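You operate a simulated robot arm through the tools that you are given. There is no shell and no other tool. Be economical: measure what you need, move in short steps, check, and stop when the job is done.

Carry out the task below with a simulated robot arm. There is one attempt and no reset: what you move stays moved.

JOB
Put one of the gate modules from the blue workbench on the chart print. Then stack the white block labelled "x2" from the teal table on top of the white block marked "+7". Then take the ink cartridge that says "blue" from the teal table and leave it on top of the blue spool. Then put the pink cartridge on the white sample card. Then open the top blue drawer, take the small blue bottle and leave it inside and shut the drawer again. Keep to this order. Set down upright: ink cartridge, pink cartridge, small blue bottle.

Only the result counts: the job must be done as asked and must still hold three seconds after the hand-in. Knocking over, shifting, dropping, spilling or breaking anything else fails it.

ROBOT AND FRAMES
A 5-joint arm with a two-finger parallel gripper on a trunk, on a base that drives. Base frame: it is fixed to the floor where the robot stands at the start and does not move with it; the origin is under the middle of the robot, x ahead of it, y to its left, z up; the surface under the hand at the start is at about z = 80. Lengths are in cm, angles in rad, forces in N, time in s.
It reaches about 113.4 cm from its shoulder. Its first joint turns from -2.601 to 2.601 rad. Places, roughly: blue spool (7x7x8 cm) [-190, 130, 80]; chart print (8x11x1 cm) [80, -30, 80]; gate module [75, -75, 75]; ink cartridge [-175, 150, 75]; pca dr1 [60, -30, 60]; pink cartridge [-150, 150, 75]; small blue bottle [-150, 75, 75]; top blue drawer [50, -30, 70]; white block [-200, 100, 75]; white sample card [75, 200, 75]. Payload 1.57 kg.
Tool frame: the origin (TCP) lies between the finger pads and is the grasp point; the fingertips stand 3 cm ahead of it; z points along the fingers, y is the line along which they close. The gripper opens to 11 cm. The fingers are 2.4 cm wide and 1.2 cm thick; the gripper's body (4.8 by 11.2 cm) begins 7.8 cm behind the TCP.
Orientation is told as [roll, pitch, yaw] about the base's x, y, z axes, in that order, counted from this pose: with the fingers straight down and closing along the base's y, the tool's x points along the base's -x, its y along +y and its z along -z.

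CONTROLS
- The arm moves only by the tool play_rows. Its argument "rows" is a list of rows, each a list of 7 numbers: the finger opening in cm, from 0 to 11, then the shift along the tool's x, y, z in units of 400 mm (1.0 is 400 mm), then the turn, a rotation vector about the tool's x, y, z in units of 60 degrees (1.0 is 60 degrees). In form: [[hand, x, y, z, ax, ay, az], ...]. A call has 1 to 20 rows; each row is the pose to reach, as a shift and turn from the pose commanded when the call began, along the tool's axes at that moment. A call with a number of a shift or a turn outside -1 to 1 is refused whole. Each row takes 0.2 s and may step no farther than 5 cm and 0.15 rad from the row before; otherwise, or with a gripper value out of range, the whole call is refused. A pose out of reach is approached as far as the arm can. The call stops where the force on the tool passes 40 N (or 10 N more than at its start, if that is more) or the arm is blocked; 0.2 s more then pass. Each finger travels about 15.3 cm/s and halts on what it meets, pressing with about 23 N; the grip force reading is that of the motor and also rises with nothing between the fingers. The clock runs only during rows and for 0.2 s after the last one: add rows that repeat a pose to give the fingers time. It gives the time, the measured TCP pose, the force on the tool (base axes), the opening and the grip force at its end, in the units of the frame above (readings bear some noise), with the torque about the TCP (base axes, N m) and any sound that the robot's microphone picked up.
- Cameras (640 x 400 px; columns grow to the right, rows downward): "scene" is now at [0.63, 11.9, 175.01]; the picture's right is [-0.73, -0.69, 0.00], its down [-0.55, 0.59, -0.59] and it looks along [0.41, -0.43, -0.81] (base axes); focal length 290 px, centre (320, 200). "wrist" rides on the gripper at [7, 1.6, -14.1] in the tool frame; the picture's right is [-0.23, 0.97, 0.00], its down [-0.86, -0.20, -0.48] and it looks along [-0.47, -0.11, 0.88] (tool axes); focal length 222 px, centre (320, 200).
- grab_frame(camera): a new picture of that camera. It takes no simulated time.
- lift_body(by): slides the trunk up (or, below 0, down) by that many cm; the arm and the scene camera ride with it, the base frame stays. It gives what a move gives, with no picture.
- steer(legs): drives the robot by 1 to 6 legs, each [ahead, turn to the left] in cm and rad, along the robot's own axes; the way and the turn of a leg run together, so that a leg with both is an arc; at most 150 cm and 3.142 rad a leg. The arm and the cameras ride along, it lands a little off, and it stops where it bumps. It gives what a move gives.
- head_to(pan, tilt): turns the head with the scene camera to pan (to the left, within 2.705 rad either way) and tilt (down, from -0.506 to 1.204), counted from straight ahead of the robot. It gives what a move gives.
- pixel_to_xyz(camera, pixels): there is no depth. For up to 12 entries [column, row, z] of the newest picture of that camera ("zoom" is the newest enlarged one), the place [x, y] in the base frame at which the ray of that pixel passes the height z, good to about 0.2 cm. It takes no simulated time.
- enlarge(camera, box): a new picture of the part [left, top, right, bottom] of that camera's present view, enlarged. It takes no simulated time.
- hand_in(): hands the job in; it is judged then, once.

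Work in short steps. Measure before you move; look again where a grasp or a placing could have gone wrong, and mend it. You have 124 turns and 134 pictures in all, those below and enlarged ones among them. Open the gripper and draw the arm clear of the work before you hand the job in, unless the task says otherwise; then end with one line.

The tools are called after "Request:" as name(argument=value, ...) on one line, values as JSON. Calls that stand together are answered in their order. play_rows: Moves the arm, as the interface text tells. Its arguments: {"type":"object","properties":{"rows":{"type":"array","items":{"type":"array","items":{"type":"number"}}}},"required":["rows"]} The other tools are called the same way: lift_body (by) slides the trunk up or down; steer (legs) drives the base; head_to (pan, tilt) turns the head that bears the scene camera; grab_frame (camera) takes a picture; pixel_to_xyz (camera, pixels) gives the place at which the rays of pixels pass given heights; enlarge (camera, box) takes an enlarged picture of a part of a camera's view; hand_in () hands the job in.

At the start:

```text
time: 0.0
ee_pos: [74.68, -32.94, 104.4]
orientation: [0.0, 0.0, 0.01]
wrist_force: [-0.6, 0.6, -0.8]
moment: [-0.01, 0.02, -0.03]
width: 11.0
gripper_force: 0.1
trunk travel left (down, up): [-77.8, 19.2]
robot x, y, heading: [0.39, -0.1, -0.003]
head pan, tilt: [-0.813, 0.939]
```

scene: 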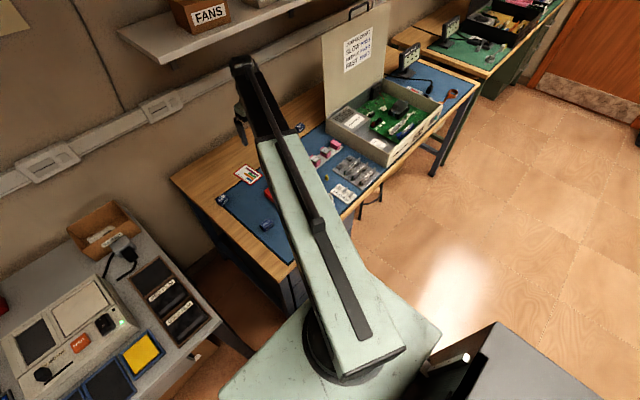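
wrist: 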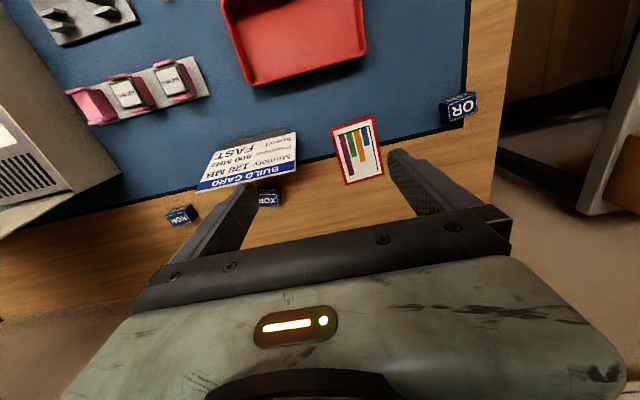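

The wrist picture shows gate modules OR (460,107), XOR (268,198), NOR (182,215) and the chart print (357,150). I measure them and enlarge the view.

Request:
pixel_to_xyz(camera="wrist", pixels=[[357, 150, 80.5], [331, 130, 80.5], [370, 117, 80.5], [384, 177, 80.5], [346, 185, 80.5], [460, 107, 82], [268, 198, 82], [182, 215, 82], [442, 125, 80], [478, 120, 80]])

Request:
enlarge(camera="wrist", box=[160, 80, 500, 260])

Request:
enlarge(camera="scene", box=[180, 100, 420, 280])

```text
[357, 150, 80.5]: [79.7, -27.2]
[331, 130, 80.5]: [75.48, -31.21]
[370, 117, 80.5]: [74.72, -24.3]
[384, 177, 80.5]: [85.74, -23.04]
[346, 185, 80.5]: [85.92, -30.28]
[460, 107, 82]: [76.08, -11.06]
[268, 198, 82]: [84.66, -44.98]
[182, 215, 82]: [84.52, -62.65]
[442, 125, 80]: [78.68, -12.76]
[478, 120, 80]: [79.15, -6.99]
```

```text
1.88 times, centred on (330, 170) of wrist
```

zoom: 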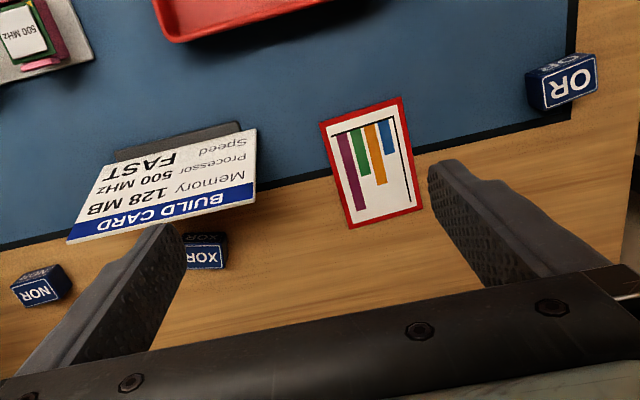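

```text
2.22 times, centred on (300, 190) of scene
```

zoom: 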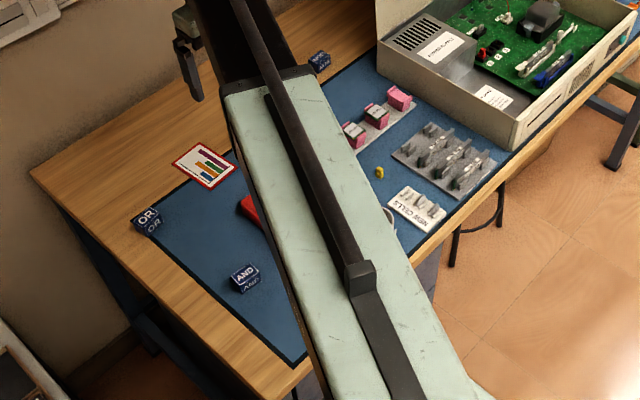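

I triangulate OR's top centre from both cameras.

Request:
pixel_to_xyz(camera="wrist", pixels=[[462, 108.3, 80], [462, 108.3, 84], [443.4, 105.6, 80], [442, 126, 83], [449, 122, 83], [477, 112, 83], [476, 93, 83], [447, 106, 83]])

Request:
pixel_to_xyz(camera="scene", pixels=[[222, 197.7, 80], [222, 197.7, 84], [225, 202, 80], [225, 202, 83]])

Request:
enlarge(camera="scene", box=[200, 170, 290, 240])

```text
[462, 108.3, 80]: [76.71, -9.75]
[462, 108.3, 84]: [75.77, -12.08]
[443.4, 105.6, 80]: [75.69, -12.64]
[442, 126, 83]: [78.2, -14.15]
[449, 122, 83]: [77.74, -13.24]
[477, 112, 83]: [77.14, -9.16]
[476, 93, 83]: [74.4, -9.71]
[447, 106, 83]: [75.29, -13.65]
```

```text
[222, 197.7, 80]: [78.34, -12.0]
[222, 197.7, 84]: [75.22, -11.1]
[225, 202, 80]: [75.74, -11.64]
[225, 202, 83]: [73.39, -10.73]
```

```text
5.71 times, centred on (245, 205) of scene
```

zoom: 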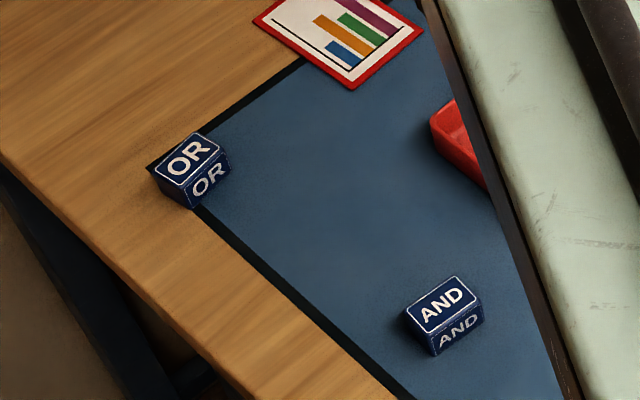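

OR's top sits near (76,-11.4), z≈83, long side along y turned ≈0.22 rad. I move above it and look.

Request:
play_rows(rows=[[11, -0.005, 0.09, 0.03, 0, 0, -0.03], [11, -0.011, 0.18, 0.06, 0, 0, -0.07], [11, -0.016, 0.27, 0.1, 0, 0, -0.11], [11, -0.022, 0.36, 0.14, 0, 0, -0.14], [11, -0.028, 0.45, 0.18, 0, 0, -0.18], [11, -0.033, 0.54, 0.22, 0, 0, -0.21], [11, -0.033, 0.54, 0.22, 0, 0, -0.21]])

Request:
grab_frame(camera="wrist")

```text
time: 1.6
ee_pos: [75.78, -11.3, 104.42]
orientation: [0.002, 0.001, 0.232]
wrist_force: [0.0, 0.4, 0.1]
moment: [0.02, 0.0, 0.0]
width: 11.01
gripper_force: 0.2
out of reach, approached as far as the arm can: row 1, 2, 3, 4, 5, 6, 7
trunk travel left (down, up): [-77.8, 19.2]
robot x, y, heading: [0.38, -0.34, -0.002]
head pan, tilt: [-0.813, 0.939]
```

```text
128 pictures are left
```

wrist: 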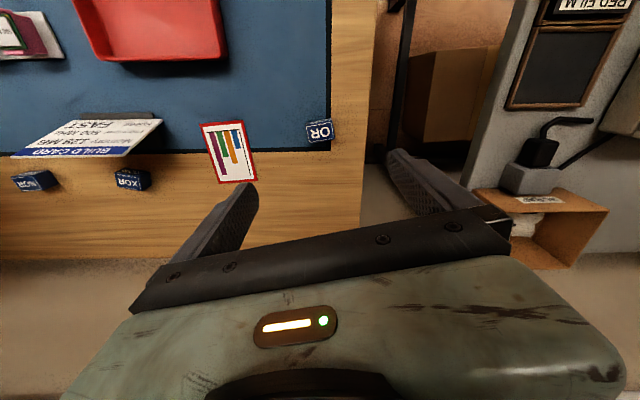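

The arm could not go lower, so I lower the trunk by 12 cm and look again at OR (320,131).

Request:
lift_body(by=-12)

Request:
grab_frame(camera="wrist")

```text
time: 3.1
ee_pos: [75.81, -11.29, 92.44]
orientation: [0.001, -0.001, 0.229]
wrist_force: [0.8, 0.0, 0.1]
moment: [-0.03, -0.04, 0.02]
width: 11.02
gripper_force: 0.1
trunk travel left (down, up): [-65.8, 31.2]
robot x, y, heading: [-0.14, 0.04, -0.001]
head pan, tilt: [-0.813, 0.939]
```

```text
127 pictures are left
```

wrist: 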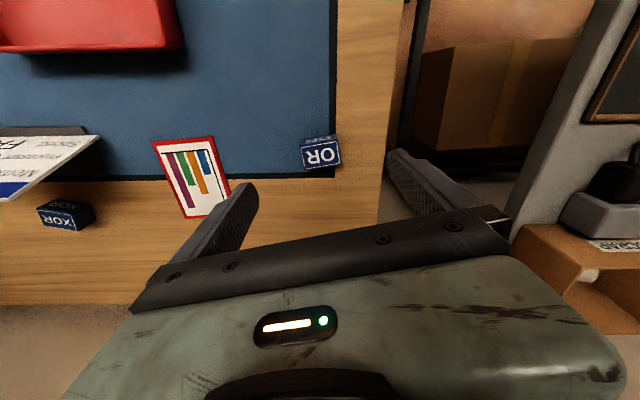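

Request:
enlarge(camera="wrist", box=[140, 110, 360, 230])

Request:
pixel_to_xyz(camera="wrist", pixels=[[321, 156, 83], [321, 156, 82.5], [304, 148, 83], [338, 144, 83], [306, 169, 83], [341, 163, 83], [150, 143, 80.3], [215, 138, 80.3], [230, 190, 80.3], [186, 219, 80.3]])

```text
2.91 times, centred on (250, 170) of wrist
```

zoom: 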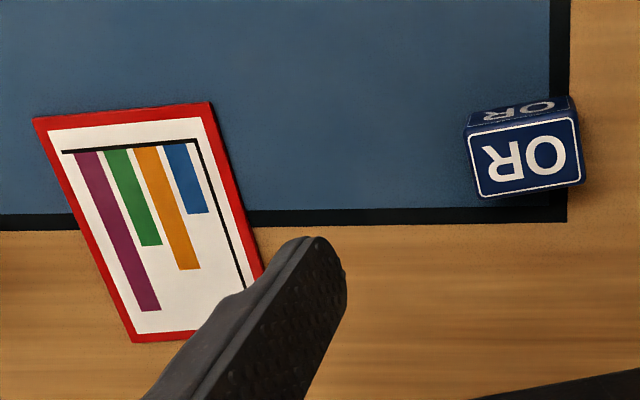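

```text
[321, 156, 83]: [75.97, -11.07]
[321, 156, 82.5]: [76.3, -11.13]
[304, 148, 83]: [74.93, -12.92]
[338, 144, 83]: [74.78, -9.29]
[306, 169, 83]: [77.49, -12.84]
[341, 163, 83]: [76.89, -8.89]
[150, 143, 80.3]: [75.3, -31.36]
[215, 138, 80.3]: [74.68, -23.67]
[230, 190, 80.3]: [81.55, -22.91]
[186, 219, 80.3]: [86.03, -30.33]
```

OR top centre ≈(76.2,-11.1). I fine-align, then check the height.

Request:
play_rows(rows=[[11, -0.0097, 0.003, 0, 0, 0, 0.076], [11, -0.0097, 0.003, 0, 0, 0, 0.076]])

Request:
lift_body(by=-6)

Request:
grab_frame(camera="wrist")

```text
time: 3.7
ee_pos: [76.19, -11.06, 92.43]
orientation: [-0.002, -0.001, 0.149]
wrist_force: [0.9, -0.3, -0.6]
moment: [-0.03, 0.02, 0.04]
width: 10.99
gripper_force: 0.0
trunk travel left (down, up): [-65.8, 31.2]
robot x, y, heading: [0.14, -0.2, -0.0]
head pan, tilt: [-0.813, 0.939]
```

```text
time: 4.7
ee_pos: [76.1, -11.13, 86.47]
orientation: [0.0, 0.001, 0.15]
wrist_force: [-0.8, 0.0, 0.0]
moment: [-0.01, -0.04, -0.04]
width: 10.99
gripper_force: 0.0
trunk travel left (down, up): [-59.8, 37.2]
robot x, y, heading: [0.13, -0.3, -0.0]
head pan, tilt: [-0.813, 0.939]
```

```text
125 pictures are left
```

wrist: 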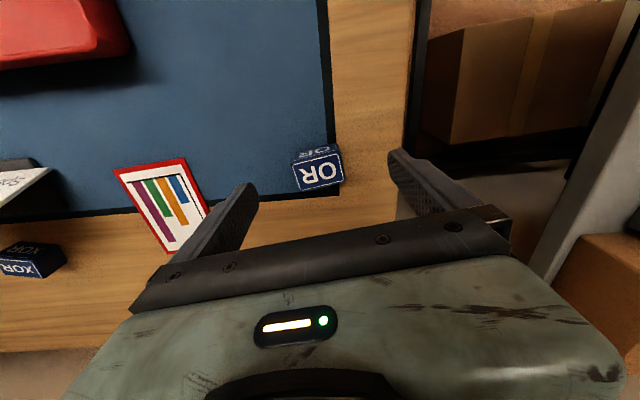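

Block at (318,175) is centred between the fingers. I lower 2.8 cm, then close.

Request:
lift_body(by=-2.8)

Request:
grab_frame(camera="wrist")

Request:
pixel_to_xyz(camera="wrist", pixels=[[318, 185, 83], [318, 190, 83], [318, 195, 83]])

```text
time: 5.4
ee_pos: [76.18, -11.19, 83.66]
orientation: [-0.001, 0.0, 0.15]
wrist_force: [0.7, 0.0, -0.5]
moment: [-0.01, -0.02, -0.02]
width: 10.97
gripper_force: 0.0
trunk travel left (down, up): [-57.0, 40.0]
robot x, y, heading: [-0.3, 0.03, -0.004]
head pan, tilt: [-0.813, 0.939]
```

```text
124 pictures are left
```

wrist: 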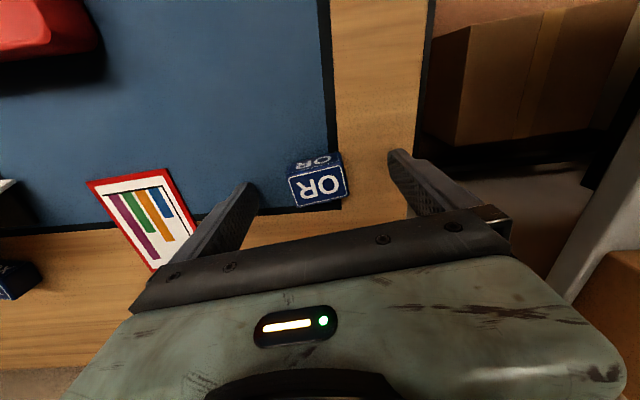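

```text
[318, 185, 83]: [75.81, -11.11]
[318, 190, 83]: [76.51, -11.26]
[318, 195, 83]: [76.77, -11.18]
```

Aligned; close the fingers on OR.

Request:
play_rows(rows=[[3, 0, 0, 0, 0, 0, 0], [3, 0, 0, 0, 0, 0, 0], [3, 0, 0, 0, 0, 0, 0], [3, 0, 0, 0, 0, 0, 0]])

Request:
lift_body(by=5)

Request:
grab_frame(camera="wrist")

```text
time: 6.4
ee_pos: [76.15, -11.13, 83.68]
orientation: [0.001, 0.0, 0.151]
wrist_force: [-0.4, -0.5, 1.0]
moment: [0.03, -0.03, -0.04]
width: 4.32
gripper_force: 22.8
trunk travel left (down, up): [-57.0, 40.0]
robot x, y, heading: [-0.11, -0.15, -0.003]
head pan, tilt: [-0.813, 0.939]
```

```text
time: 7.3
ee_pos: [76.17, -11.09, 88.64]
orientation: [0.001, -0.001, 0.15]
wrist_force: [-0.3, 0.2, -0.7]
moment: [0.03, 0.0, 0.02]
width: 4.32
gripper_force: 23.0
trunk travel left (down, up): [-62.0, 35.0]
robot x, y, heading: [0.02, 0.43, -0.001]
head pan, tilt: [-0.813, 0.939]
```

```text
123 pictures are left
```

wrist: 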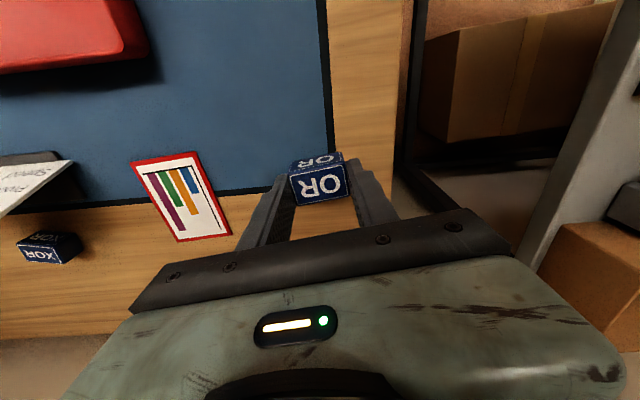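

Held. I measure the chart print corners (132,162),(196,151),(231,231),(177,241).

Request:
pixel_to_xyz(camera="wrist", pixels=[[132, 162, 80.5], [196, 151, 80.5], [231, 231, 80.5], [177, 241, 80.5], [320, 186, 88]])

```text
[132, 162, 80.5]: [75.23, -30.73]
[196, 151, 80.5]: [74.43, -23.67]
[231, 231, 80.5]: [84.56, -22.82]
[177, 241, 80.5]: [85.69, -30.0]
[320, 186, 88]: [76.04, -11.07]
```

Chart centre is (80.0,-26.8); I move there.

Request:
play_rows(rows=[[3, -0.0072, -0.08, 0, 0, 0, 0], [3, -0.0145, -0.161, 0, 0, 0, 0], [3, -0.0217, -0.2415, 0, 0, 0, 0], [3, -0.029, -0.322, 0, 0, 0, 0], [3, -0.0362, -0.4025, 0, 0, 0, 0], [3, -0.0362, -0.4025, 0, 0, 0, 0]])

Request:
lift_body(by=-4)

Request:
grab_frame(camera="wrist")

```text
time: 8.8
ee_pos: [80.01, -26.84, 88.63]
orientation: [-0.001, 0.001, 0.15]
wrist_force: [0.5, 1.0, -0.4]
moment: [0.01, 0.0, -0.02]
width: 4.3
gripper_force: 23.1
trunk travel left (down, up): [-62.0, 35.0]
robot x, y, heading: [0.22, 0.28, -0.002]
head pan, tilt: [-0.813, 0.939]
```

```text
time: 9.6
ee_pos: [80.05, -26.84, 84.64]
orientation: [0.0, -0.002, 0.15]
wrist_force: [0.0, -0.3, -0.7]
moment: [0.01, -0.01, -0.01]
width: 4.3
gripper_force: 23.3
trunk travel left (down, up): [-58.0, 39.0]
robot x, y, heading: [-0.31, 0.0, -0.001]
head pan, tilt: [-0.813, 0.939]
```

```text
122 pictures are left
```

wrist: 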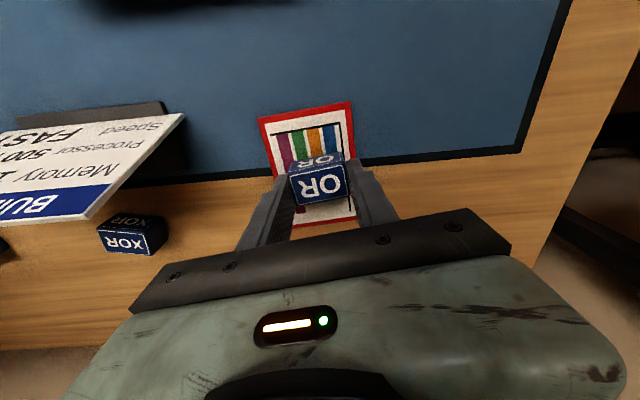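

Over the print; lower gently.

Request:
lift_body(by=-0.4)

Request:
lift_body(by=-0.3)

```text
time: 10.1
ee_pos: [80.06, -26.76, 84.18]
orientation: [0.001, 0.0, 0.152]
wrist_force: [-1.2, 0.5, 0.4]
moment: [-0.02, -0.03, -0.01]
width: 4.3
gripper_force: 23.0
trunk travel left (down, up): [-57.6, 39.4]
robot x, y, heading: [0.02, -0.23, -0.002]
head pan, tilt: [-0.813, 0.939]
```

```text
time: 10.6
ee_pos: [80.01, -26.75, 83.95]
orientation: [0.001, 0.001, 0.15]
wrist_force: [1.6, -0.4, 10.0]
moment: [-0.05, -0.1, -0.02]
width: 4.32
gripper_force: 22.7
trunk travel left (down, up): [-57.3, 39.7]
robot x, y, heading: [-0.11, 0.07, -0.005]
head pan, tilt: [-0.813, 0.939]
```

Contact (10 N). Release to 7 cm, then raise.

Request:
play_rows(rows=[[7, 0, 0, 0, 0, 0, 0], [7, 0, 0, 0, 0, 0, 0], [7, 0, 0, 0, 0, 0, 0]])

Request:
lift_body(by=25)

Request:
grab_frame(camera="wrist")

Request:
head_to(pan=2.5, tilt=0.6)

Request:
grab_frame(camera="scene")

```text
time: 11.4
ee_pos: [80.09, -26.82, 83.85]
orientation: [-0.001, -0.001, 0.151]
wrist_force: [0.5, 1.3, 0.2]
moment: [0.02, -0.03, 0.01]
width: 7.01
gripper_force: 0.1
trunk travel left (down, up): [-57.3, 39.7]
robot x, y, heading: [-0.21, 0.1, 0.0]
head pan, tilt: [-0.813, 0.939]
```

```text
time: 14.0
ee_pos: [79.83, -26.79, 107.7]
orientation: [0.002, 0.009, 0.152]
wrist_force: [-0.5, 0.4, 0.5]
moment: [0.02, 0.02, 0.01]
width: 7.0
gripper_force: 0.1
trunk travel left (down, up): [-82.3, 14.7]
robot x, y, heading: [0.08, 0.49, 0.0]
head pan, tilt: [-0.813, 0.939]
```

```text
121 pictures are left
```

wrist: 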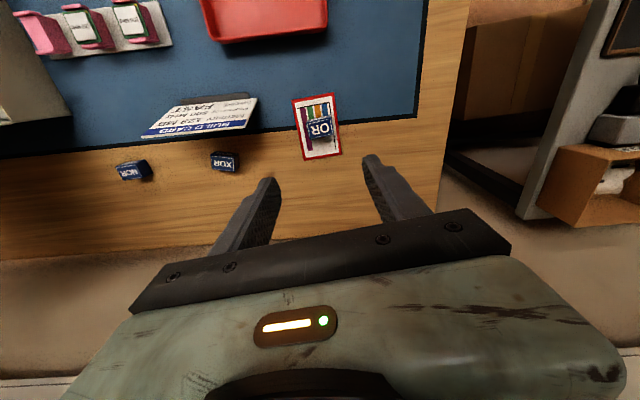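

```text
time: 16.8
ee_pos: [79.71, -26.78, 107.91]
orientation: [0.002, 0.005, 0.151]
wrist_force: [0.8, 0.1, 0.0]
moment: [0.04, 0.02, -0.03]
width: 6.98
gripper_force: 0.0
trunk travel left (down, up): [-82.3, 14.7]
robot x, y, heading: [-0.14, 0.07, -0.001]
head pan, tilt: [2.499, 0.6]
```

```text
120 pictures are left
```

scene: 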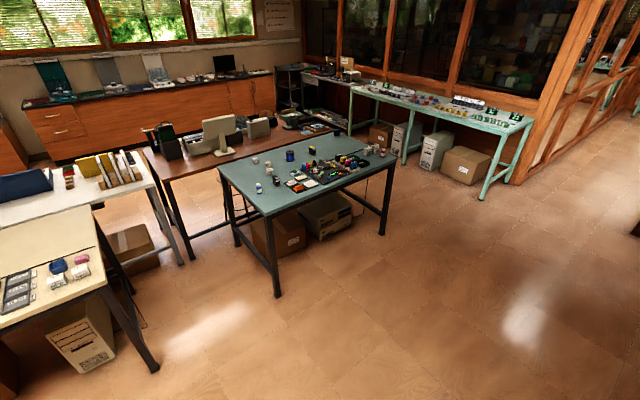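

OR stands on the chart print. The teal table is around (300,180) in the scene; I enlarge it and look to the left as well for the white sample card table.

Request:
enlarge(camera="scene", box=[210, 120, 410, 245])

Request:
pixel_to_xyz(camera="scene", pixels=[[265, 217, 75], [399, 160, 75], [218, 169, 75], [340, 133, 75], [160, 370, 0], [277, 297, 0], [184, 264, 0], [383, 237, 0]])

Request:
head_to(pan=1.3, tilt=0.6)

Request:
grab_frame(camera="scene")

```text
3.20 times, centred on (310, 182) of scene
```

zoom: 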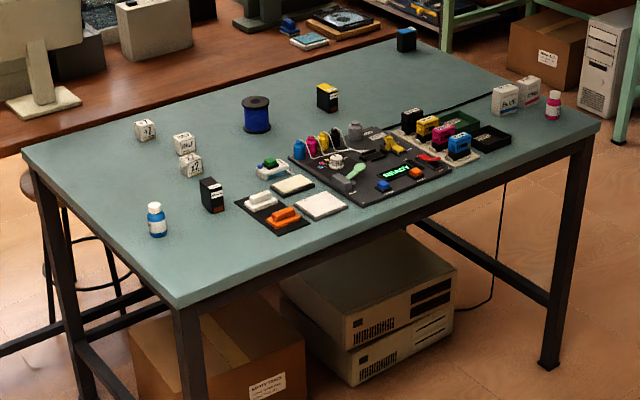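

```text
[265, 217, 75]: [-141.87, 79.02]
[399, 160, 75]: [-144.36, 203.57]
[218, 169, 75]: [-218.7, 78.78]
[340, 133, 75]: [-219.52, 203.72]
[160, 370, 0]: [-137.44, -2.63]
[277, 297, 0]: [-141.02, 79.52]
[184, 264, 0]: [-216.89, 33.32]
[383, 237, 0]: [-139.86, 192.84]
```

```text
time: 18.2
ee_pos: [79.67, -26.83, 108.07]
orientation: [0.003, 0.007, 0.149]
wrist_force: [-0.2, 0.0, -0.4]
moment: [0.03, 0.01, 0.0]
width: 7.02
gripper_force: 0.0
trunk travel left (down, up): [-82.3, 14.7]
robot x, y, heading: [-0.2, 0.23, -0.003]
head pan, tilt: [1.3, 0.6]
```

```text
118 pictures are left
```

scene: 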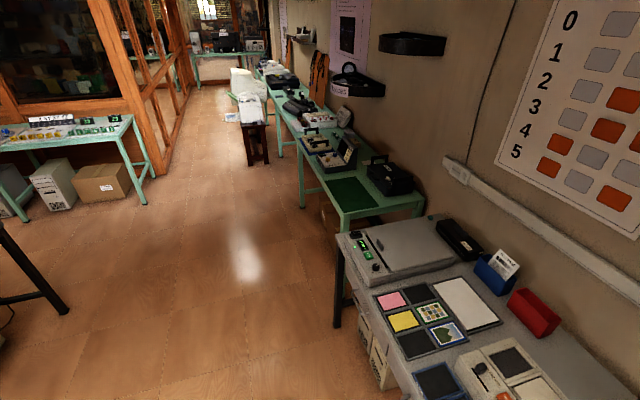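

I locate the white card candidates: (465,303) on the near grey table, and the green tables beyond.

Request:
pixel_to_xyz(camera="scene", pixels=[[465, 303, 75], [333, 235, 75], [425, 200, 75], [281, 153, 75], [350, 200, 75], [391, 299, 75], [145, 205, 0], [336, 325, 0]])

Request:
enlarge(camera="scene", box=[220, 60, 440, 220])

Request:
enlarge(camera="scene", box=[320, 210, 600, 400])

```text
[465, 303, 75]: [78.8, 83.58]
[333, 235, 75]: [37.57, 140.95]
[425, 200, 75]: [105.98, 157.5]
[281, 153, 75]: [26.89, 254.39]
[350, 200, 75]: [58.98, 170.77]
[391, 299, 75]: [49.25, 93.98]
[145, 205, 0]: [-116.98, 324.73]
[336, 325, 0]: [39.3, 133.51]
```

```text
2.50 times, centred on (330, 140) of scene
```

zoom: 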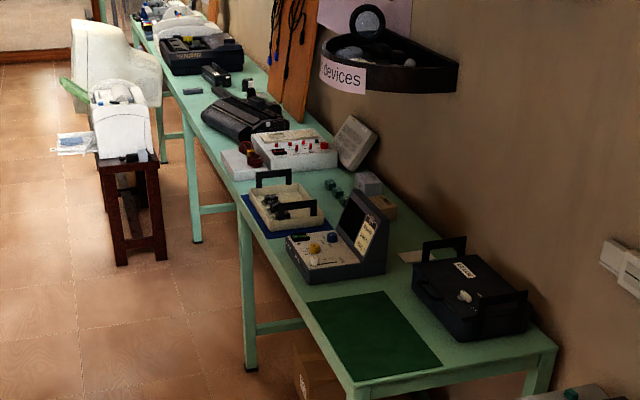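

```text
2.11 times, centred on (460, 305) of scene
```

zoom: 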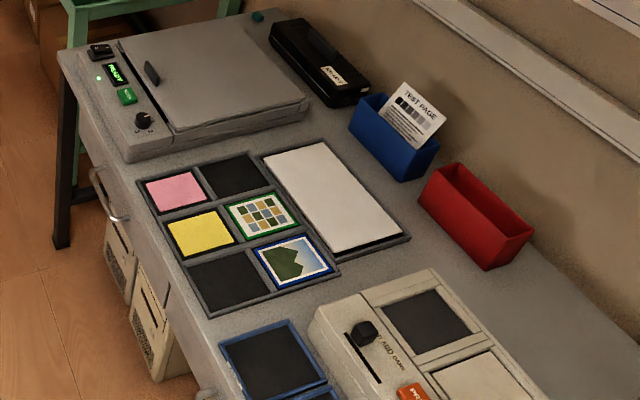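

The white sample card is likely on the green table (whitish card near (368,162)); later. Now I retract the arm before driving to the teal table.

Request:
play_rows(rows=[[7, 0.1, 0.055, 0, 0, 0, 0], [7, 0.2, 0.11, 0, 0, 0, 0], [7, 0.3, 0.165, 0, 0, 0, 0], [7, 0.4, 0.22, 0, 0, 0, 0], [7, 0.5, 0.275, 0, 0, 0, 0], [7, 0.6, 0.33, 0, 0, 0, 0], [7, 0.7, 0.385, 0, 0, 0, 0], [7, 0.8, 0.44, 0, 0, 0, 0], [7, 0.9, 0.5, 0, 0, 0, 0]])

Request:
pixel_to_xyz(camera="scene", pixels=[[368, 162, 75], [366, 160, 75]])

Request:
head_to(pan=0, tilt=1.1)

Request:
grab_frame(camera="scene")

```text
time: 20.2
ee_pos: [54.46, -17.26, 109.02]
orientation: [0.0, 0.001, 0.151]
wrist_force: [-0.1, -0.4, 0.8]
moment: [0.0, -0.01, -0.01]
width: 7.04
gripper_force: 0.0
out of reach, approached as far as the arm can: row 7, 8, 9
trunk travel left (down, up): [-82.3, 14.7]
robot x, y, heading: [-0.25, 0.03, 0.0]
head pan, tilt: [1.3, 0.6]
```

```text
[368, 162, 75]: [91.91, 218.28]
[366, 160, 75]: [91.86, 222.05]
```

```text
time: 21.7
ee_pos: [54.49, -17.28, 108.83]
orientation: [0.002, 0.001, 0.152]
wrist_force: [0.8, 0.2, 0.1]
moment: [0.05, 0.01, 0.01]
width: 7.01
gripper_force: 0.0
trunk travel left (down, up): [-82.3, 14.7]
robot x, y, heading: [-0.11, 0.17, -0.002]
head pan, tilt: [0.0, 1.1]
```

```text
115 pictures are left
```

scene: 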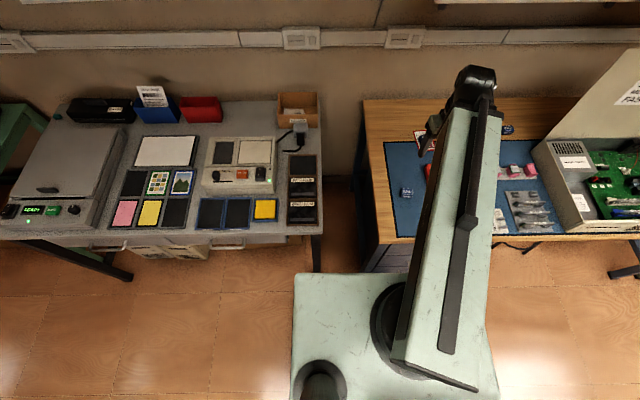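

Arm is at radius 57, tips well above the benches. I back up, turn and drive towards the teal table.

Request:
steer(legs=[[-15, 0], [0, 2.12], [130, 0], [0, 1.02]])

Request:
head_to(pan=0, tilt=0.7)

Request:
grab_frame(camera="scene")

```text
time: 36.9
ee_pos: [-139.62, 125.94, 108.94]
orientation: [0.002, 0.004, -2.964]
wrist_force: [0.1, 0.4, -1.1]
moment: [-0.03, -0.03, -0.01]
width: 6.99
gripper_force: 0.1
trunk travel left (down, up): [-82.3, 14.7]
robot x, y, heading: [-84.54, 111.15, -3.123]
head pan, tilt: [0.0, 1.1]
```

```text
time: 37.8
ee_pos: [-139.72, 126.01, 108.98]
orientation: [0.001, 0.005, -2.966]
wrist_force: [-0.2, 0.9, 0.0]
moment: [0.01, -0.03, 0.02]
width: 6.99
gripper_force: 0.0
trunk travel left (down, up): [-82.3, 14.7]
robot x, y, heading: [-84.59, 110.92, -3.122]
head pan, tilt: [0.0, 0.7]
```

```text
114 pictures are left
```

scene: 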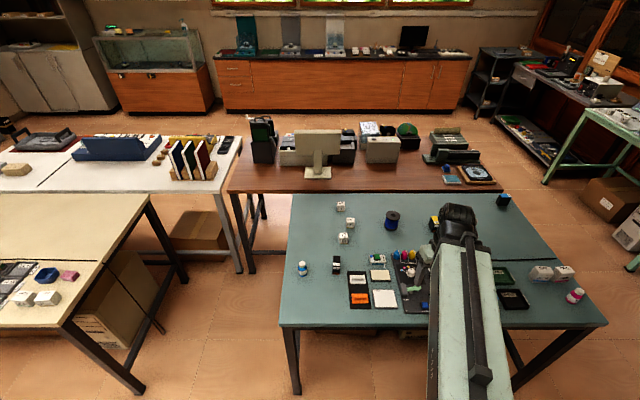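

The table is in view. I enlarge the left part with the blocks and cartridges.

Request:
enlarge(camera="scene", box=[285, 190, 445, 290])

Request:
enlarge(camera="scene", box=[320, 195, 360, 220])

Request:
enlarge(camera="scene", box=[325, 225, 365, 250])

```text
4.00 times, centred on (365, 240) of scene
```

zoom: 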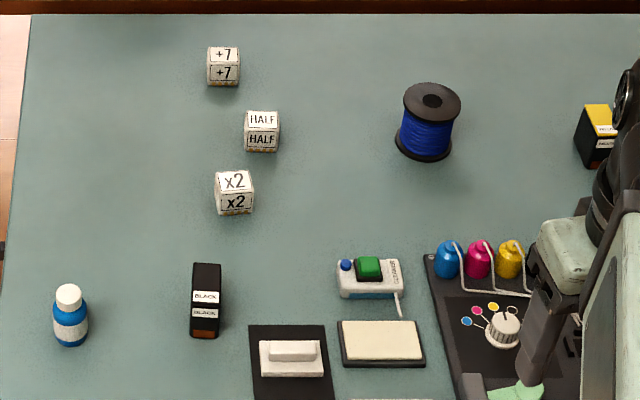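

```text
16.00 times, centred on (340, 208) of scene
```

zoom: 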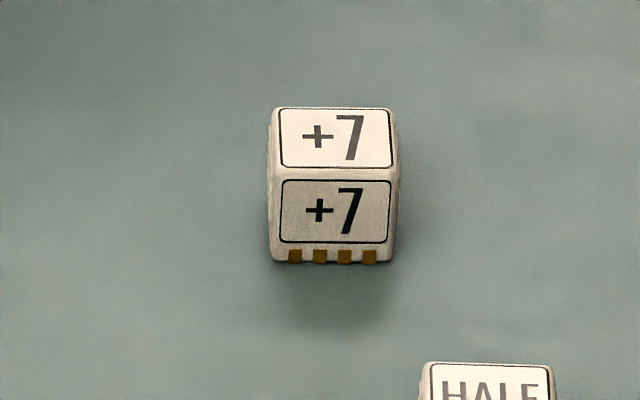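

```text
16.00 times, centred on (345, 238) of scene
```

zoom: 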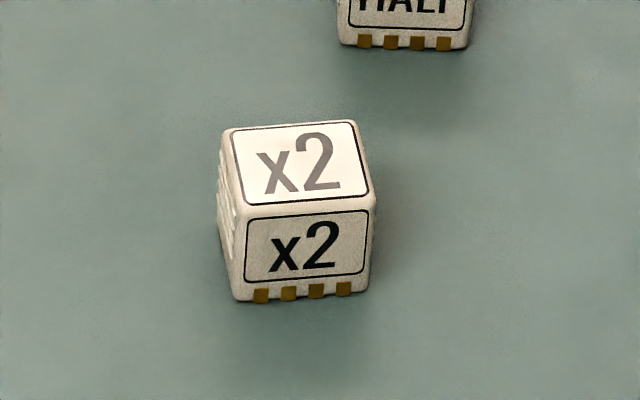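

Blocks +7, HALF, x2 identified. I measure them, the spool, bottle and cartridges.

Request:
pixel_to_xyz(camera="scene", pixels=[[343.9, 235.7, 80], [343.7, 244.3, 75], [341.1, 204.1, 80], [340.7, 211.9, 75], [350, 231.5, 75], [391, 213.5, 83], [391, 230, 75], [336.5, 274, 75], [302.5, 276, 75], [433, 231.5, 75], [282, 327, 75], [606, 325, 75]])

Request:
enlarge(camera="scene", box=[380, 180, 540, 280])

Request:
enlarge(camera="scene", box=[480, 250, 600, 325])

```text
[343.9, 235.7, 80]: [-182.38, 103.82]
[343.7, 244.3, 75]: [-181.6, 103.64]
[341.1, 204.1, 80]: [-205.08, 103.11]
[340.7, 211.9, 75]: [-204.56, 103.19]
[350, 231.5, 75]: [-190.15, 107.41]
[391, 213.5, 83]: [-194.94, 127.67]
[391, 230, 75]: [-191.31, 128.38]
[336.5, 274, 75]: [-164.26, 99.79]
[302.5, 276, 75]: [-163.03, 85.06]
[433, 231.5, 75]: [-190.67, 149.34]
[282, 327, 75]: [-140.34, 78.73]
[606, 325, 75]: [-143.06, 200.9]
```

```text
4.00 times, centred on (460, 230) of scene
```

zoom: 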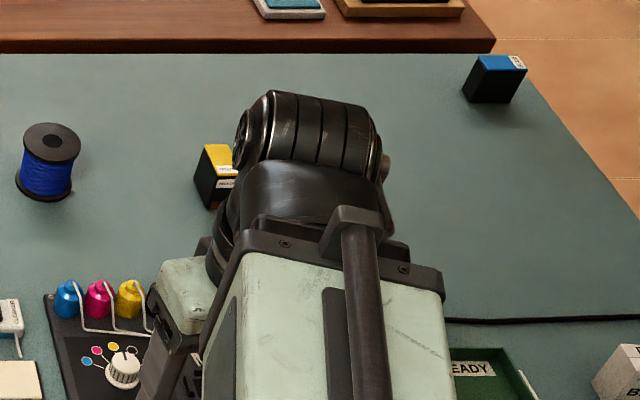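

```text
5.33 times, centred on (540, 288) of scene
```

zoom: 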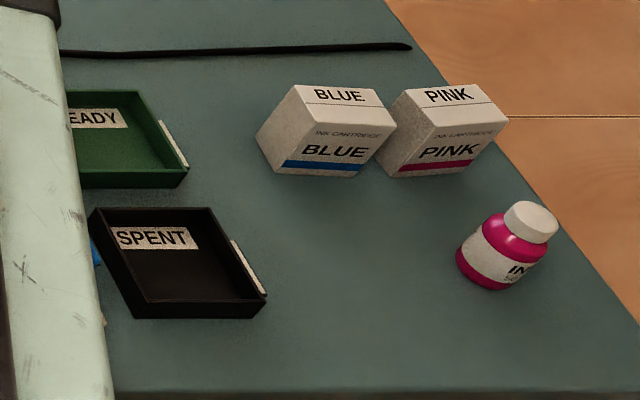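

The cartridge texts need a closer look once the arm is aside. First I look down to judge the clearance between my base and the table edge.

Request:
head_to(pan=0, tilt=1.2)

Request:
grab_frame(camera="scene")

Request:
pixel_to_xyz(camera="scene", pixels=[[320, 200, 0], [320, 320, 0], [320, 320, 40], [320, 320, 80], [320, 200, 75]])

```text
time: 38.7
ee_pos: [-139.71, 125.98, 109.12]
orientation: [0.001, 0.006, -2.966]
wrist_force: [0.8, -0.2, -0.8]
moment: [0.01, -0.03, -0.03]
width: 7.01
gripper_force: 0.0
trunk travel left (down, up): [-82.3, 14.7]
robot x, y, heading: [-84.95, 110.62, -3.122]
head pan, tilt: [0.0, 1.201]
```

```text
108 pictures are left
```

scene: 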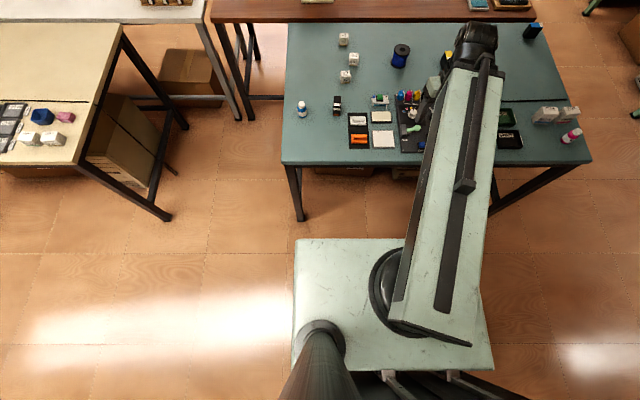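

```text
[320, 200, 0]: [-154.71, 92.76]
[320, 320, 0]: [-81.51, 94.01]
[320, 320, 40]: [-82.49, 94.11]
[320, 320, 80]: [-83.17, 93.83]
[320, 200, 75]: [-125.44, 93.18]
```

The plate's front is about 22 cm ahead of the camera, table edge at x=-140. I shift a bit right and ahead to about (-103,121).

Request:
steer(legs=[[0, -0.5], [21, 0], [0, 0.48]])

Request:
grab_frame(camera="scene")

```text
time: 43.2
ee_pos: [-157.76, 137.2, 108.9]
orientation: [0.003, 0.008, -2.99]
wrist_force: [0.9, 0.0, -0.6]
moment: [-0.02, 0.01, -0.02]
width: 7.01
gripper_force: 0.2
trunk travel left (down, up): [-82.3, 14.7]
robot x, y, heading: [-103.34, 121.16, 3.122]
head pan, tilt: [0.0, 1.201]
```

```text
107 pictures are left
```

scene: 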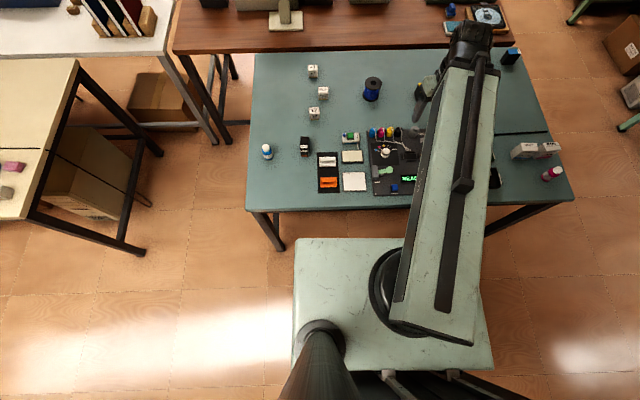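

I swing the arm at height towards above block x2.

Request:
play_rows(rows=[[11, -0.0784, 0.0728, 0, 0, 0, 0], [11, -0.1568, 0.1456, 0, 0, 0, 0], [11, -0.2352, 0.2184, 0, 0, 0, 0], [11, -0.3136, 0.2912, 0, 0, 0, 0], [11, -0.392, 0.364, 0, 0, 0, 0], [11, -0.4704, 0.4368, 0, 0, 0, 0], [11, -0.5488, 0.5096, 0, 0, 0, 0], [11, -0.6272, 0.5824, 0, 0, 0, 0], [11, -0.7056, 0.6552, 0, 0, 0, 0], [11, -0.784, 0.728, 0, 0, 0, 0], [11, -0.784, 0.728, 0, 0, 0, 0]])

Request:
head_to(pan=-0.3, tilt=0.85)

Request:
grab_frame(camera="scene")

Request:
grab_frame(camera="wrist")

```text
time: 45.6
ee_pos: [-184.52, 103.67, 108.9]
orientation: [0.003, 0.007, -2.991]
wrist_force: [-0.6, 0.7, 0.2]
moment: [0.0, 0.0, 0.0]
width: 10.98
gripper_force: 0.1
trunk travel left (down, up): [-82.3, 14.7]
robot x, y, heading: [-103.43, 121.52, 3.124]
head pan, tilt: [0.0, 1.201]
```

```text
time: 46.4
ee_pos: [-184.5, 103.81, 108.95]
orientation: [0.004, 0.007, -2.989]
wrist_force: [0.1, 0.5, 0.5]
moment: [-0.03, 0.01, 0.01]
width: 11.0
gripper_force: 0.0
trunk travel left (down, up): [-82.3, 14.7]
robot x, y, heading: [-103.06, 120.98, 3.125]
head pan, tilt: [-0.3, 0.85]
```

```text
106 pictures are left
```

scene: 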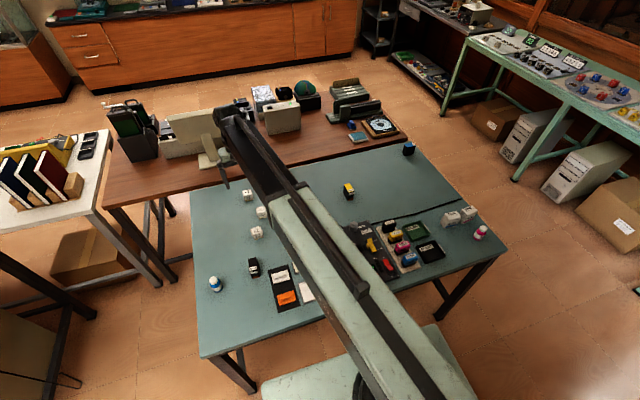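

```text
105 pictures are left
```

wrist: 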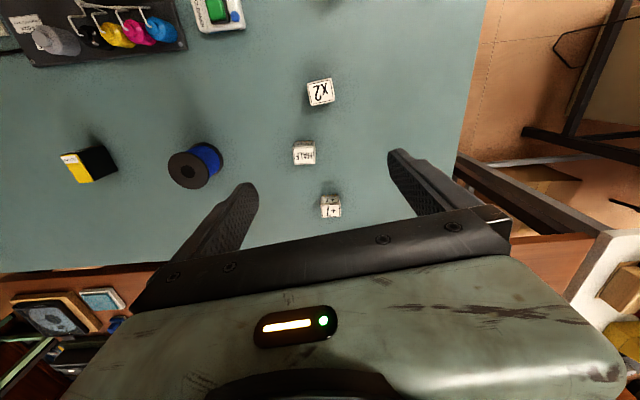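

Arm moved aside. I enlarge the cartridges around (349,190) and (400,245) to read them.

Request:
enlarge(camera="scene", box=[325, 170, 375, 201])

Request:
enlarge(camera="scene", box=[340, 205, 450, 274])

Request:
enlarge(camera="wrist", box=[150, 50, 370, 230])

Request:
pixel_to_xyz(camera="wrist", pixels=[[321, 93, 80], [304, 152, 80], [331, 207, 80], [196, 166, 83], [187, 169, 83]])

```text
12.80 times, centred on (350, 186) of scene
```

zoom: 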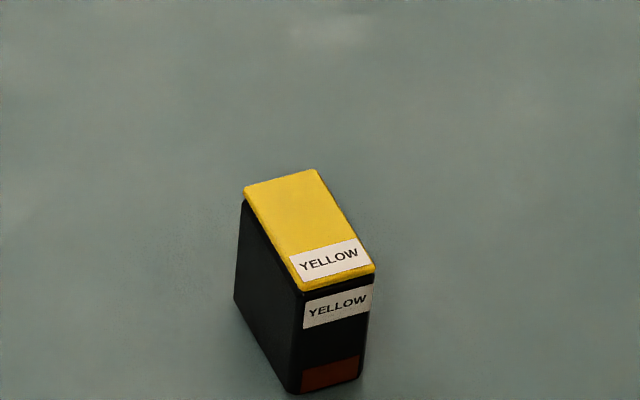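

```text
5.80 times, centred on (395, 240) of scene
```

zoom: 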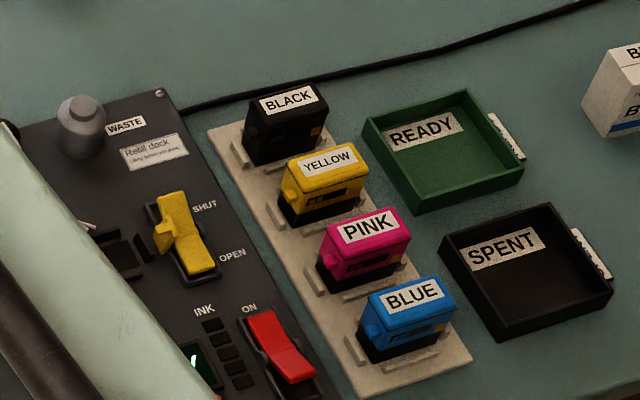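

```text
2.22 times, centred on (260, 140) of wrist
```

zoom: 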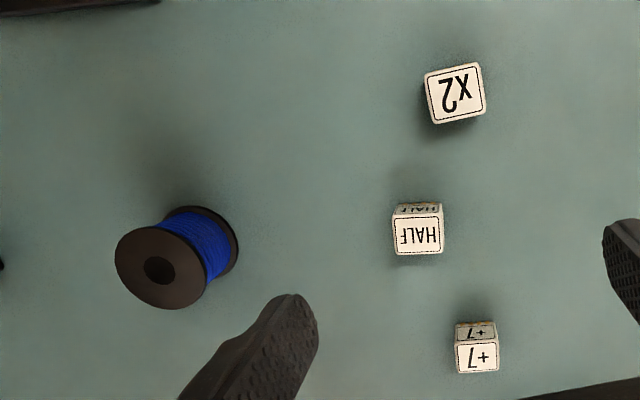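

```text
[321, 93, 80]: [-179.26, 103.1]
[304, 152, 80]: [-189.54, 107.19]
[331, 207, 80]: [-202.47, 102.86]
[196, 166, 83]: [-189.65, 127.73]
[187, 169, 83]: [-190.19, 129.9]
```

I read the blue-topped cartridge at (408,148) and locate the racked ones.

Request:
enlarge(camera="scene", box=[390, 135, 430, 160])

Request:
pixel_to_xyz(camera="scene", pixels=[[389, 223, 79], [396, 235, 79], [403, 246, 79], [411, 257, 79], [349, 190, 79], [408, 148, 79], [445, 215, 79], [215, 285, 75], [380, 227, 76], [422, 265, 76]])

Request:
enlarge(camera="scene", box=[435, 200, 495, 240])

```text
16.00 times, centred on (410, 148) of scene
```

zoom: 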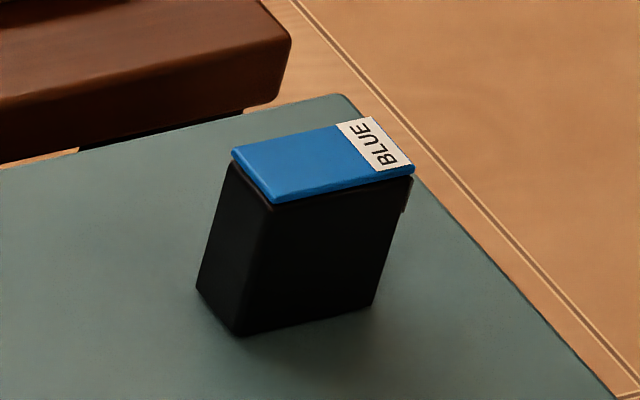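

```text
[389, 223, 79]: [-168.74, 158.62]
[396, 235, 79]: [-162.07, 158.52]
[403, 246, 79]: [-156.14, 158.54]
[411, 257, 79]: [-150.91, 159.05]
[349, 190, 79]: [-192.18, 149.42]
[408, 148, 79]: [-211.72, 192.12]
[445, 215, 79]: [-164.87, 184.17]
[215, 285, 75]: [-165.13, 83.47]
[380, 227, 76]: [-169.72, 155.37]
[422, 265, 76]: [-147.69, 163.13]
```

```text
10.00 times, centred on (465, 220) of scene
```

zoom: 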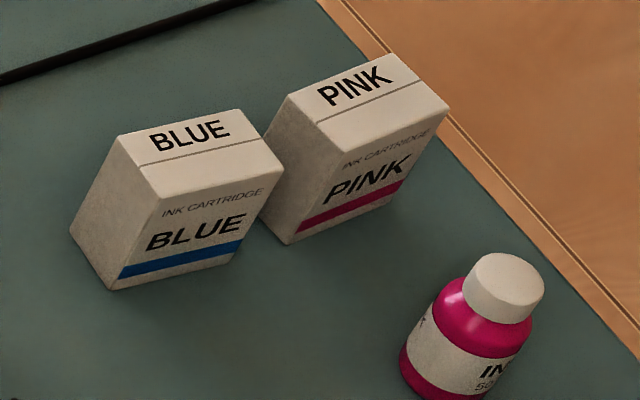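

From two views the teal table top is near z≈80, so x2's top is near (-179.1,103.1,84) and +7's near (-200,103,84). I move above x2 and lower.

Request:
play_rows(rows=[[11, 0.065, 0.017, 0, 0, 0, 0.034], [11, 0.131, 0.035, 0, 0, 0, 0.068], [11, 0.131, 0.035, 0, 0, 0, 0.068]])

Request:
lift_body(by=-16)

Request:
enlarge(camera="wrist", box=[160, 80, 480, 280])

```text
time: 47.2
ee_pos: [-179.18, 103.06, 108.9]
orientation: [0.002, 0.006, -3.061]
wrist_force: [0.2, 0.3, -0.4]
moment: [-0.01, 0.0, 0.0]
width: 11.0
gripper_force: 0.1
trunk travel left (down, up): [-82.3, 14.7]
robot x, y, heading: [-103.34, 121.08, 3.127]
head pan, tilt: [-0.3, 0.85]
```

```text
time: 49.0
ee_pos: [-179.03, 102.98, 92.83]
orientation: [0.004, 0.007, -3.061]
wrist_force: [0.5, 0.1, 0.2]
moment: [0.02, -0.01, -0.04]
width: 10.99
gripper_force: 0.1
trunk travel left (down, up): [-66.3, 30.7]
robot x, y, heading: [-103.21, 121.4, 3.119]
head pan, tilt: [-0.3, 0.85]
```

```text
2.00 times, centred on (320, 180) of wrist
```

zoom: 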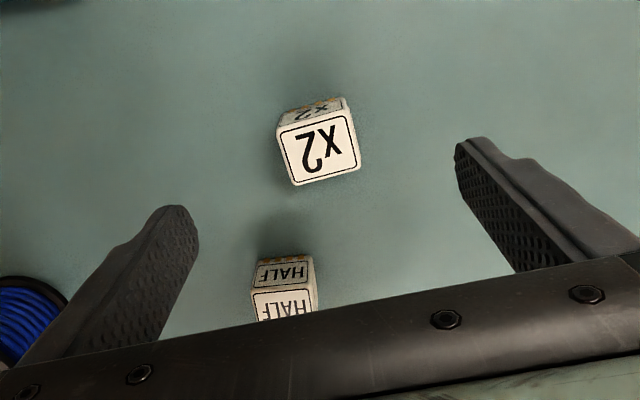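

I measure x2's top corners.

Request:
pixel_to_xyz(camera="wrist", pixels=[[298.5, 145.5, 84], [334.5, 136.5, 84], [340.5, 163.5, 84], [306.5, 172.5, 84], [320, 154.5, 84], [320, 154.5, 80]])

```text
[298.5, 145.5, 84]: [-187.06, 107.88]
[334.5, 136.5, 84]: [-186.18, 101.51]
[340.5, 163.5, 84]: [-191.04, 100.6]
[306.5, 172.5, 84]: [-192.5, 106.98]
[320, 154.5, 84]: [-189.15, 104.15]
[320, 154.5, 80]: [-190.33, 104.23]
```

That used the older wrist picture; I redo it in zoom coordinates.

Request:
pixel_to_xyz(camera="zoom", pixels=[[277, 131, 84], [349, 113, 84], [361, 167, 84], [293, 185, 84], [319, 149, 84], [319, 149, 83], [283, 305, 84]])

```text
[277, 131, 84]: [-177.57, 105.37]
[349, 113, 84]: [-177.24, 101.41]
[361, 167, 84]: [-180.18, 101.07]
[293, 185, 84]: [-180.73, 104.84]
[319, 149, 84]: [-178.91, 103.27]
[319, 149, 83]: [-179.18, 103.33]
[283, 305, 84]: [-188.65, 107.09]
```

x2 centre ≈(-179.0,103.3). Fine-align, and lower most of the way.

Request:
play_rows(rows=[[11, 0, -0.0075, 0, 0, 0, -0.038], [11, 0, -0.0075, 0, 0, 0, -0.038]])

Request:
lift_body(by=-7.5)

Request:
grab_frame(camera="wrist")

Request:
grab_frame(camera="scene")

```text
time: 49.6
ee_pos: [-179.13, 103.44, 92.88]
orientation: [0.004, 0.007, -3.021]
wrist_force: [-0.2, 0.4, 0.2]
moment: [-0.01, 0.01, -0.01]
width: 11.0
gripper_force: 0.0
trunk travel left (down, up): [-66.3, 30.7]
robot x, y, heading: [-103.35, 121.58, 3.123]
head pan, tilt: [-0.3, 0.85]
```

```text
time: 50.7
ee_pos: [-179.07, 103.46, 85.42]
orientation: [0.005, 0.007, -3.022]
wrist_force: [0.6, -0.1, -1.3]
moment: [0.01, 0.01, 0.0]
width: 11.0
gripper_force: 0.0
trunk travel left (down, up): [-58.8, 38.2]
robot x, y, heading: [-103.14, 121.17, 3.128]
head pan, tilt: [-0.3, 0.85]
```

```text
98 pictures are left
```

wrist: 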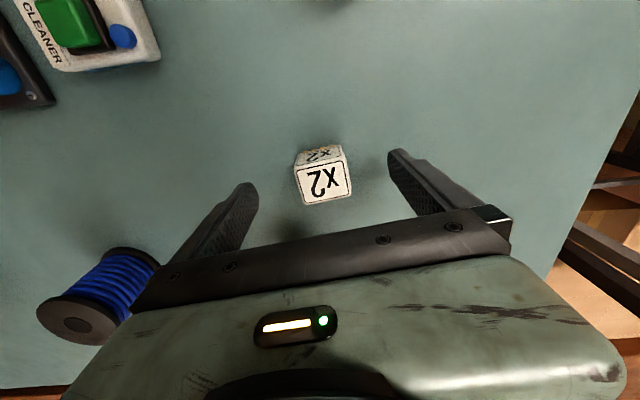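

```text
97 pictures are left
```

scene: 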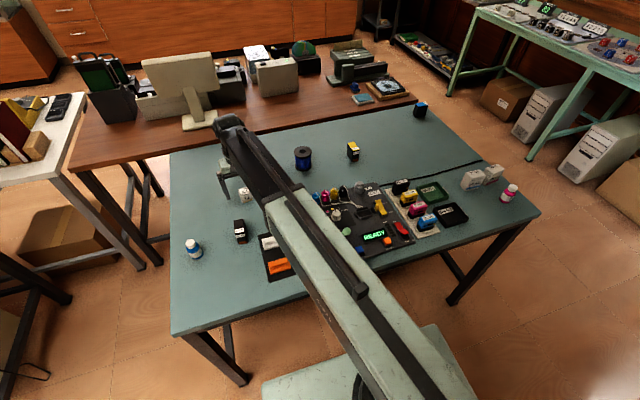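

x2 at (323,178) is centred between the fingers. I lower 1.7 cm more, then close and lift.

Request:
lift_body(by=-1.7)

Request:
play_rows(rows=[[2.5, 0, 0, 0, 0, 0, 0], [2.5, 0, 0, 0, 0, 0, 0], [2.5, 0, 0, 0, 0, 0, 0], [2.5, 0, 0, 0, 0, 0, 0]])

Request:
lift_body(by=9)

Request:
grab_frame(camera="wrist")

```text
time: 51.4
ee_pos: [-179.17, 103.51, 83.8]
orientation: [0.004, 0.007, -3.021]
wrist_force: [0.3, 1.1, 0.1]
moment: [0.01, 0.03, -0.01]
width: 11.01
gripper_force: 0.0
trunk travel left (down, up): [-57.1, 39.9]
robot x, y, heading: [-102.98, 121.06, 3.128]
head pan, tilt: [-0.3, 0.85]
```

```text
time: 52.4
ee_pos: [-179.16, 103.42, 83.78]
orientation: [0.003, 0.005, -3.022]
wrist_force: [-0.3, 0.4, -0.4]
moment: [0.02, 0.0, 0.01]
width: 3.89
gripper_force: 23.1
trunk travel left (down, up): [-57.1, 39.9]
robot x, y, heading: [-103.0, 121.29, 3.125]
head pan, tilt: [-0.3, 0.85]
```

```text
time: 53.6
ee_pos: [-179.27, 103.34, 92.75]
orientation: [0.003, 0.007, -3.021]
wrist_force: [0.2, 0.1, -0.7]
moment: [0.02, -0.05, 0.0]
width: 3.9
gripper_force: 23.0
trunk travel left (down, up): [-66.1, 30.9]
robot x, y, heading: [-102.88, 121.47, 3.128]
head pan, tilt: [-0.3, 0.85]
```

```text
96 pictures are left
```

wrist: 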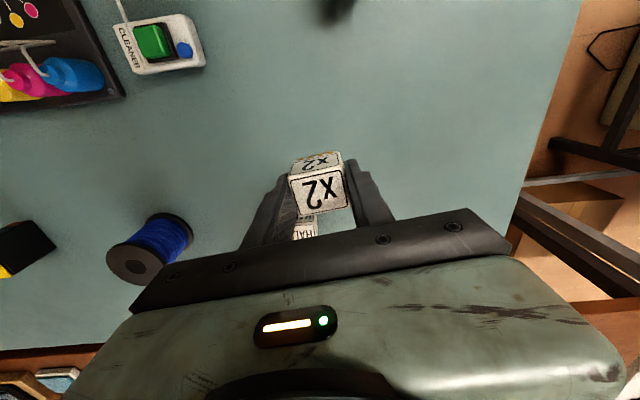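

Held (3.9 cm). I check whether the scene camera sees +7 for a better position fix.

Request:
enlarge(camera="scene", box=[200, 150, 300, 215])

```text
6.15 times, centred on (250, 182) of scene
```

zoom: 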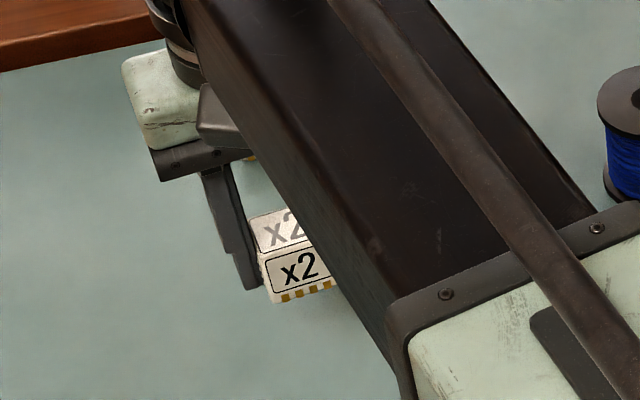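

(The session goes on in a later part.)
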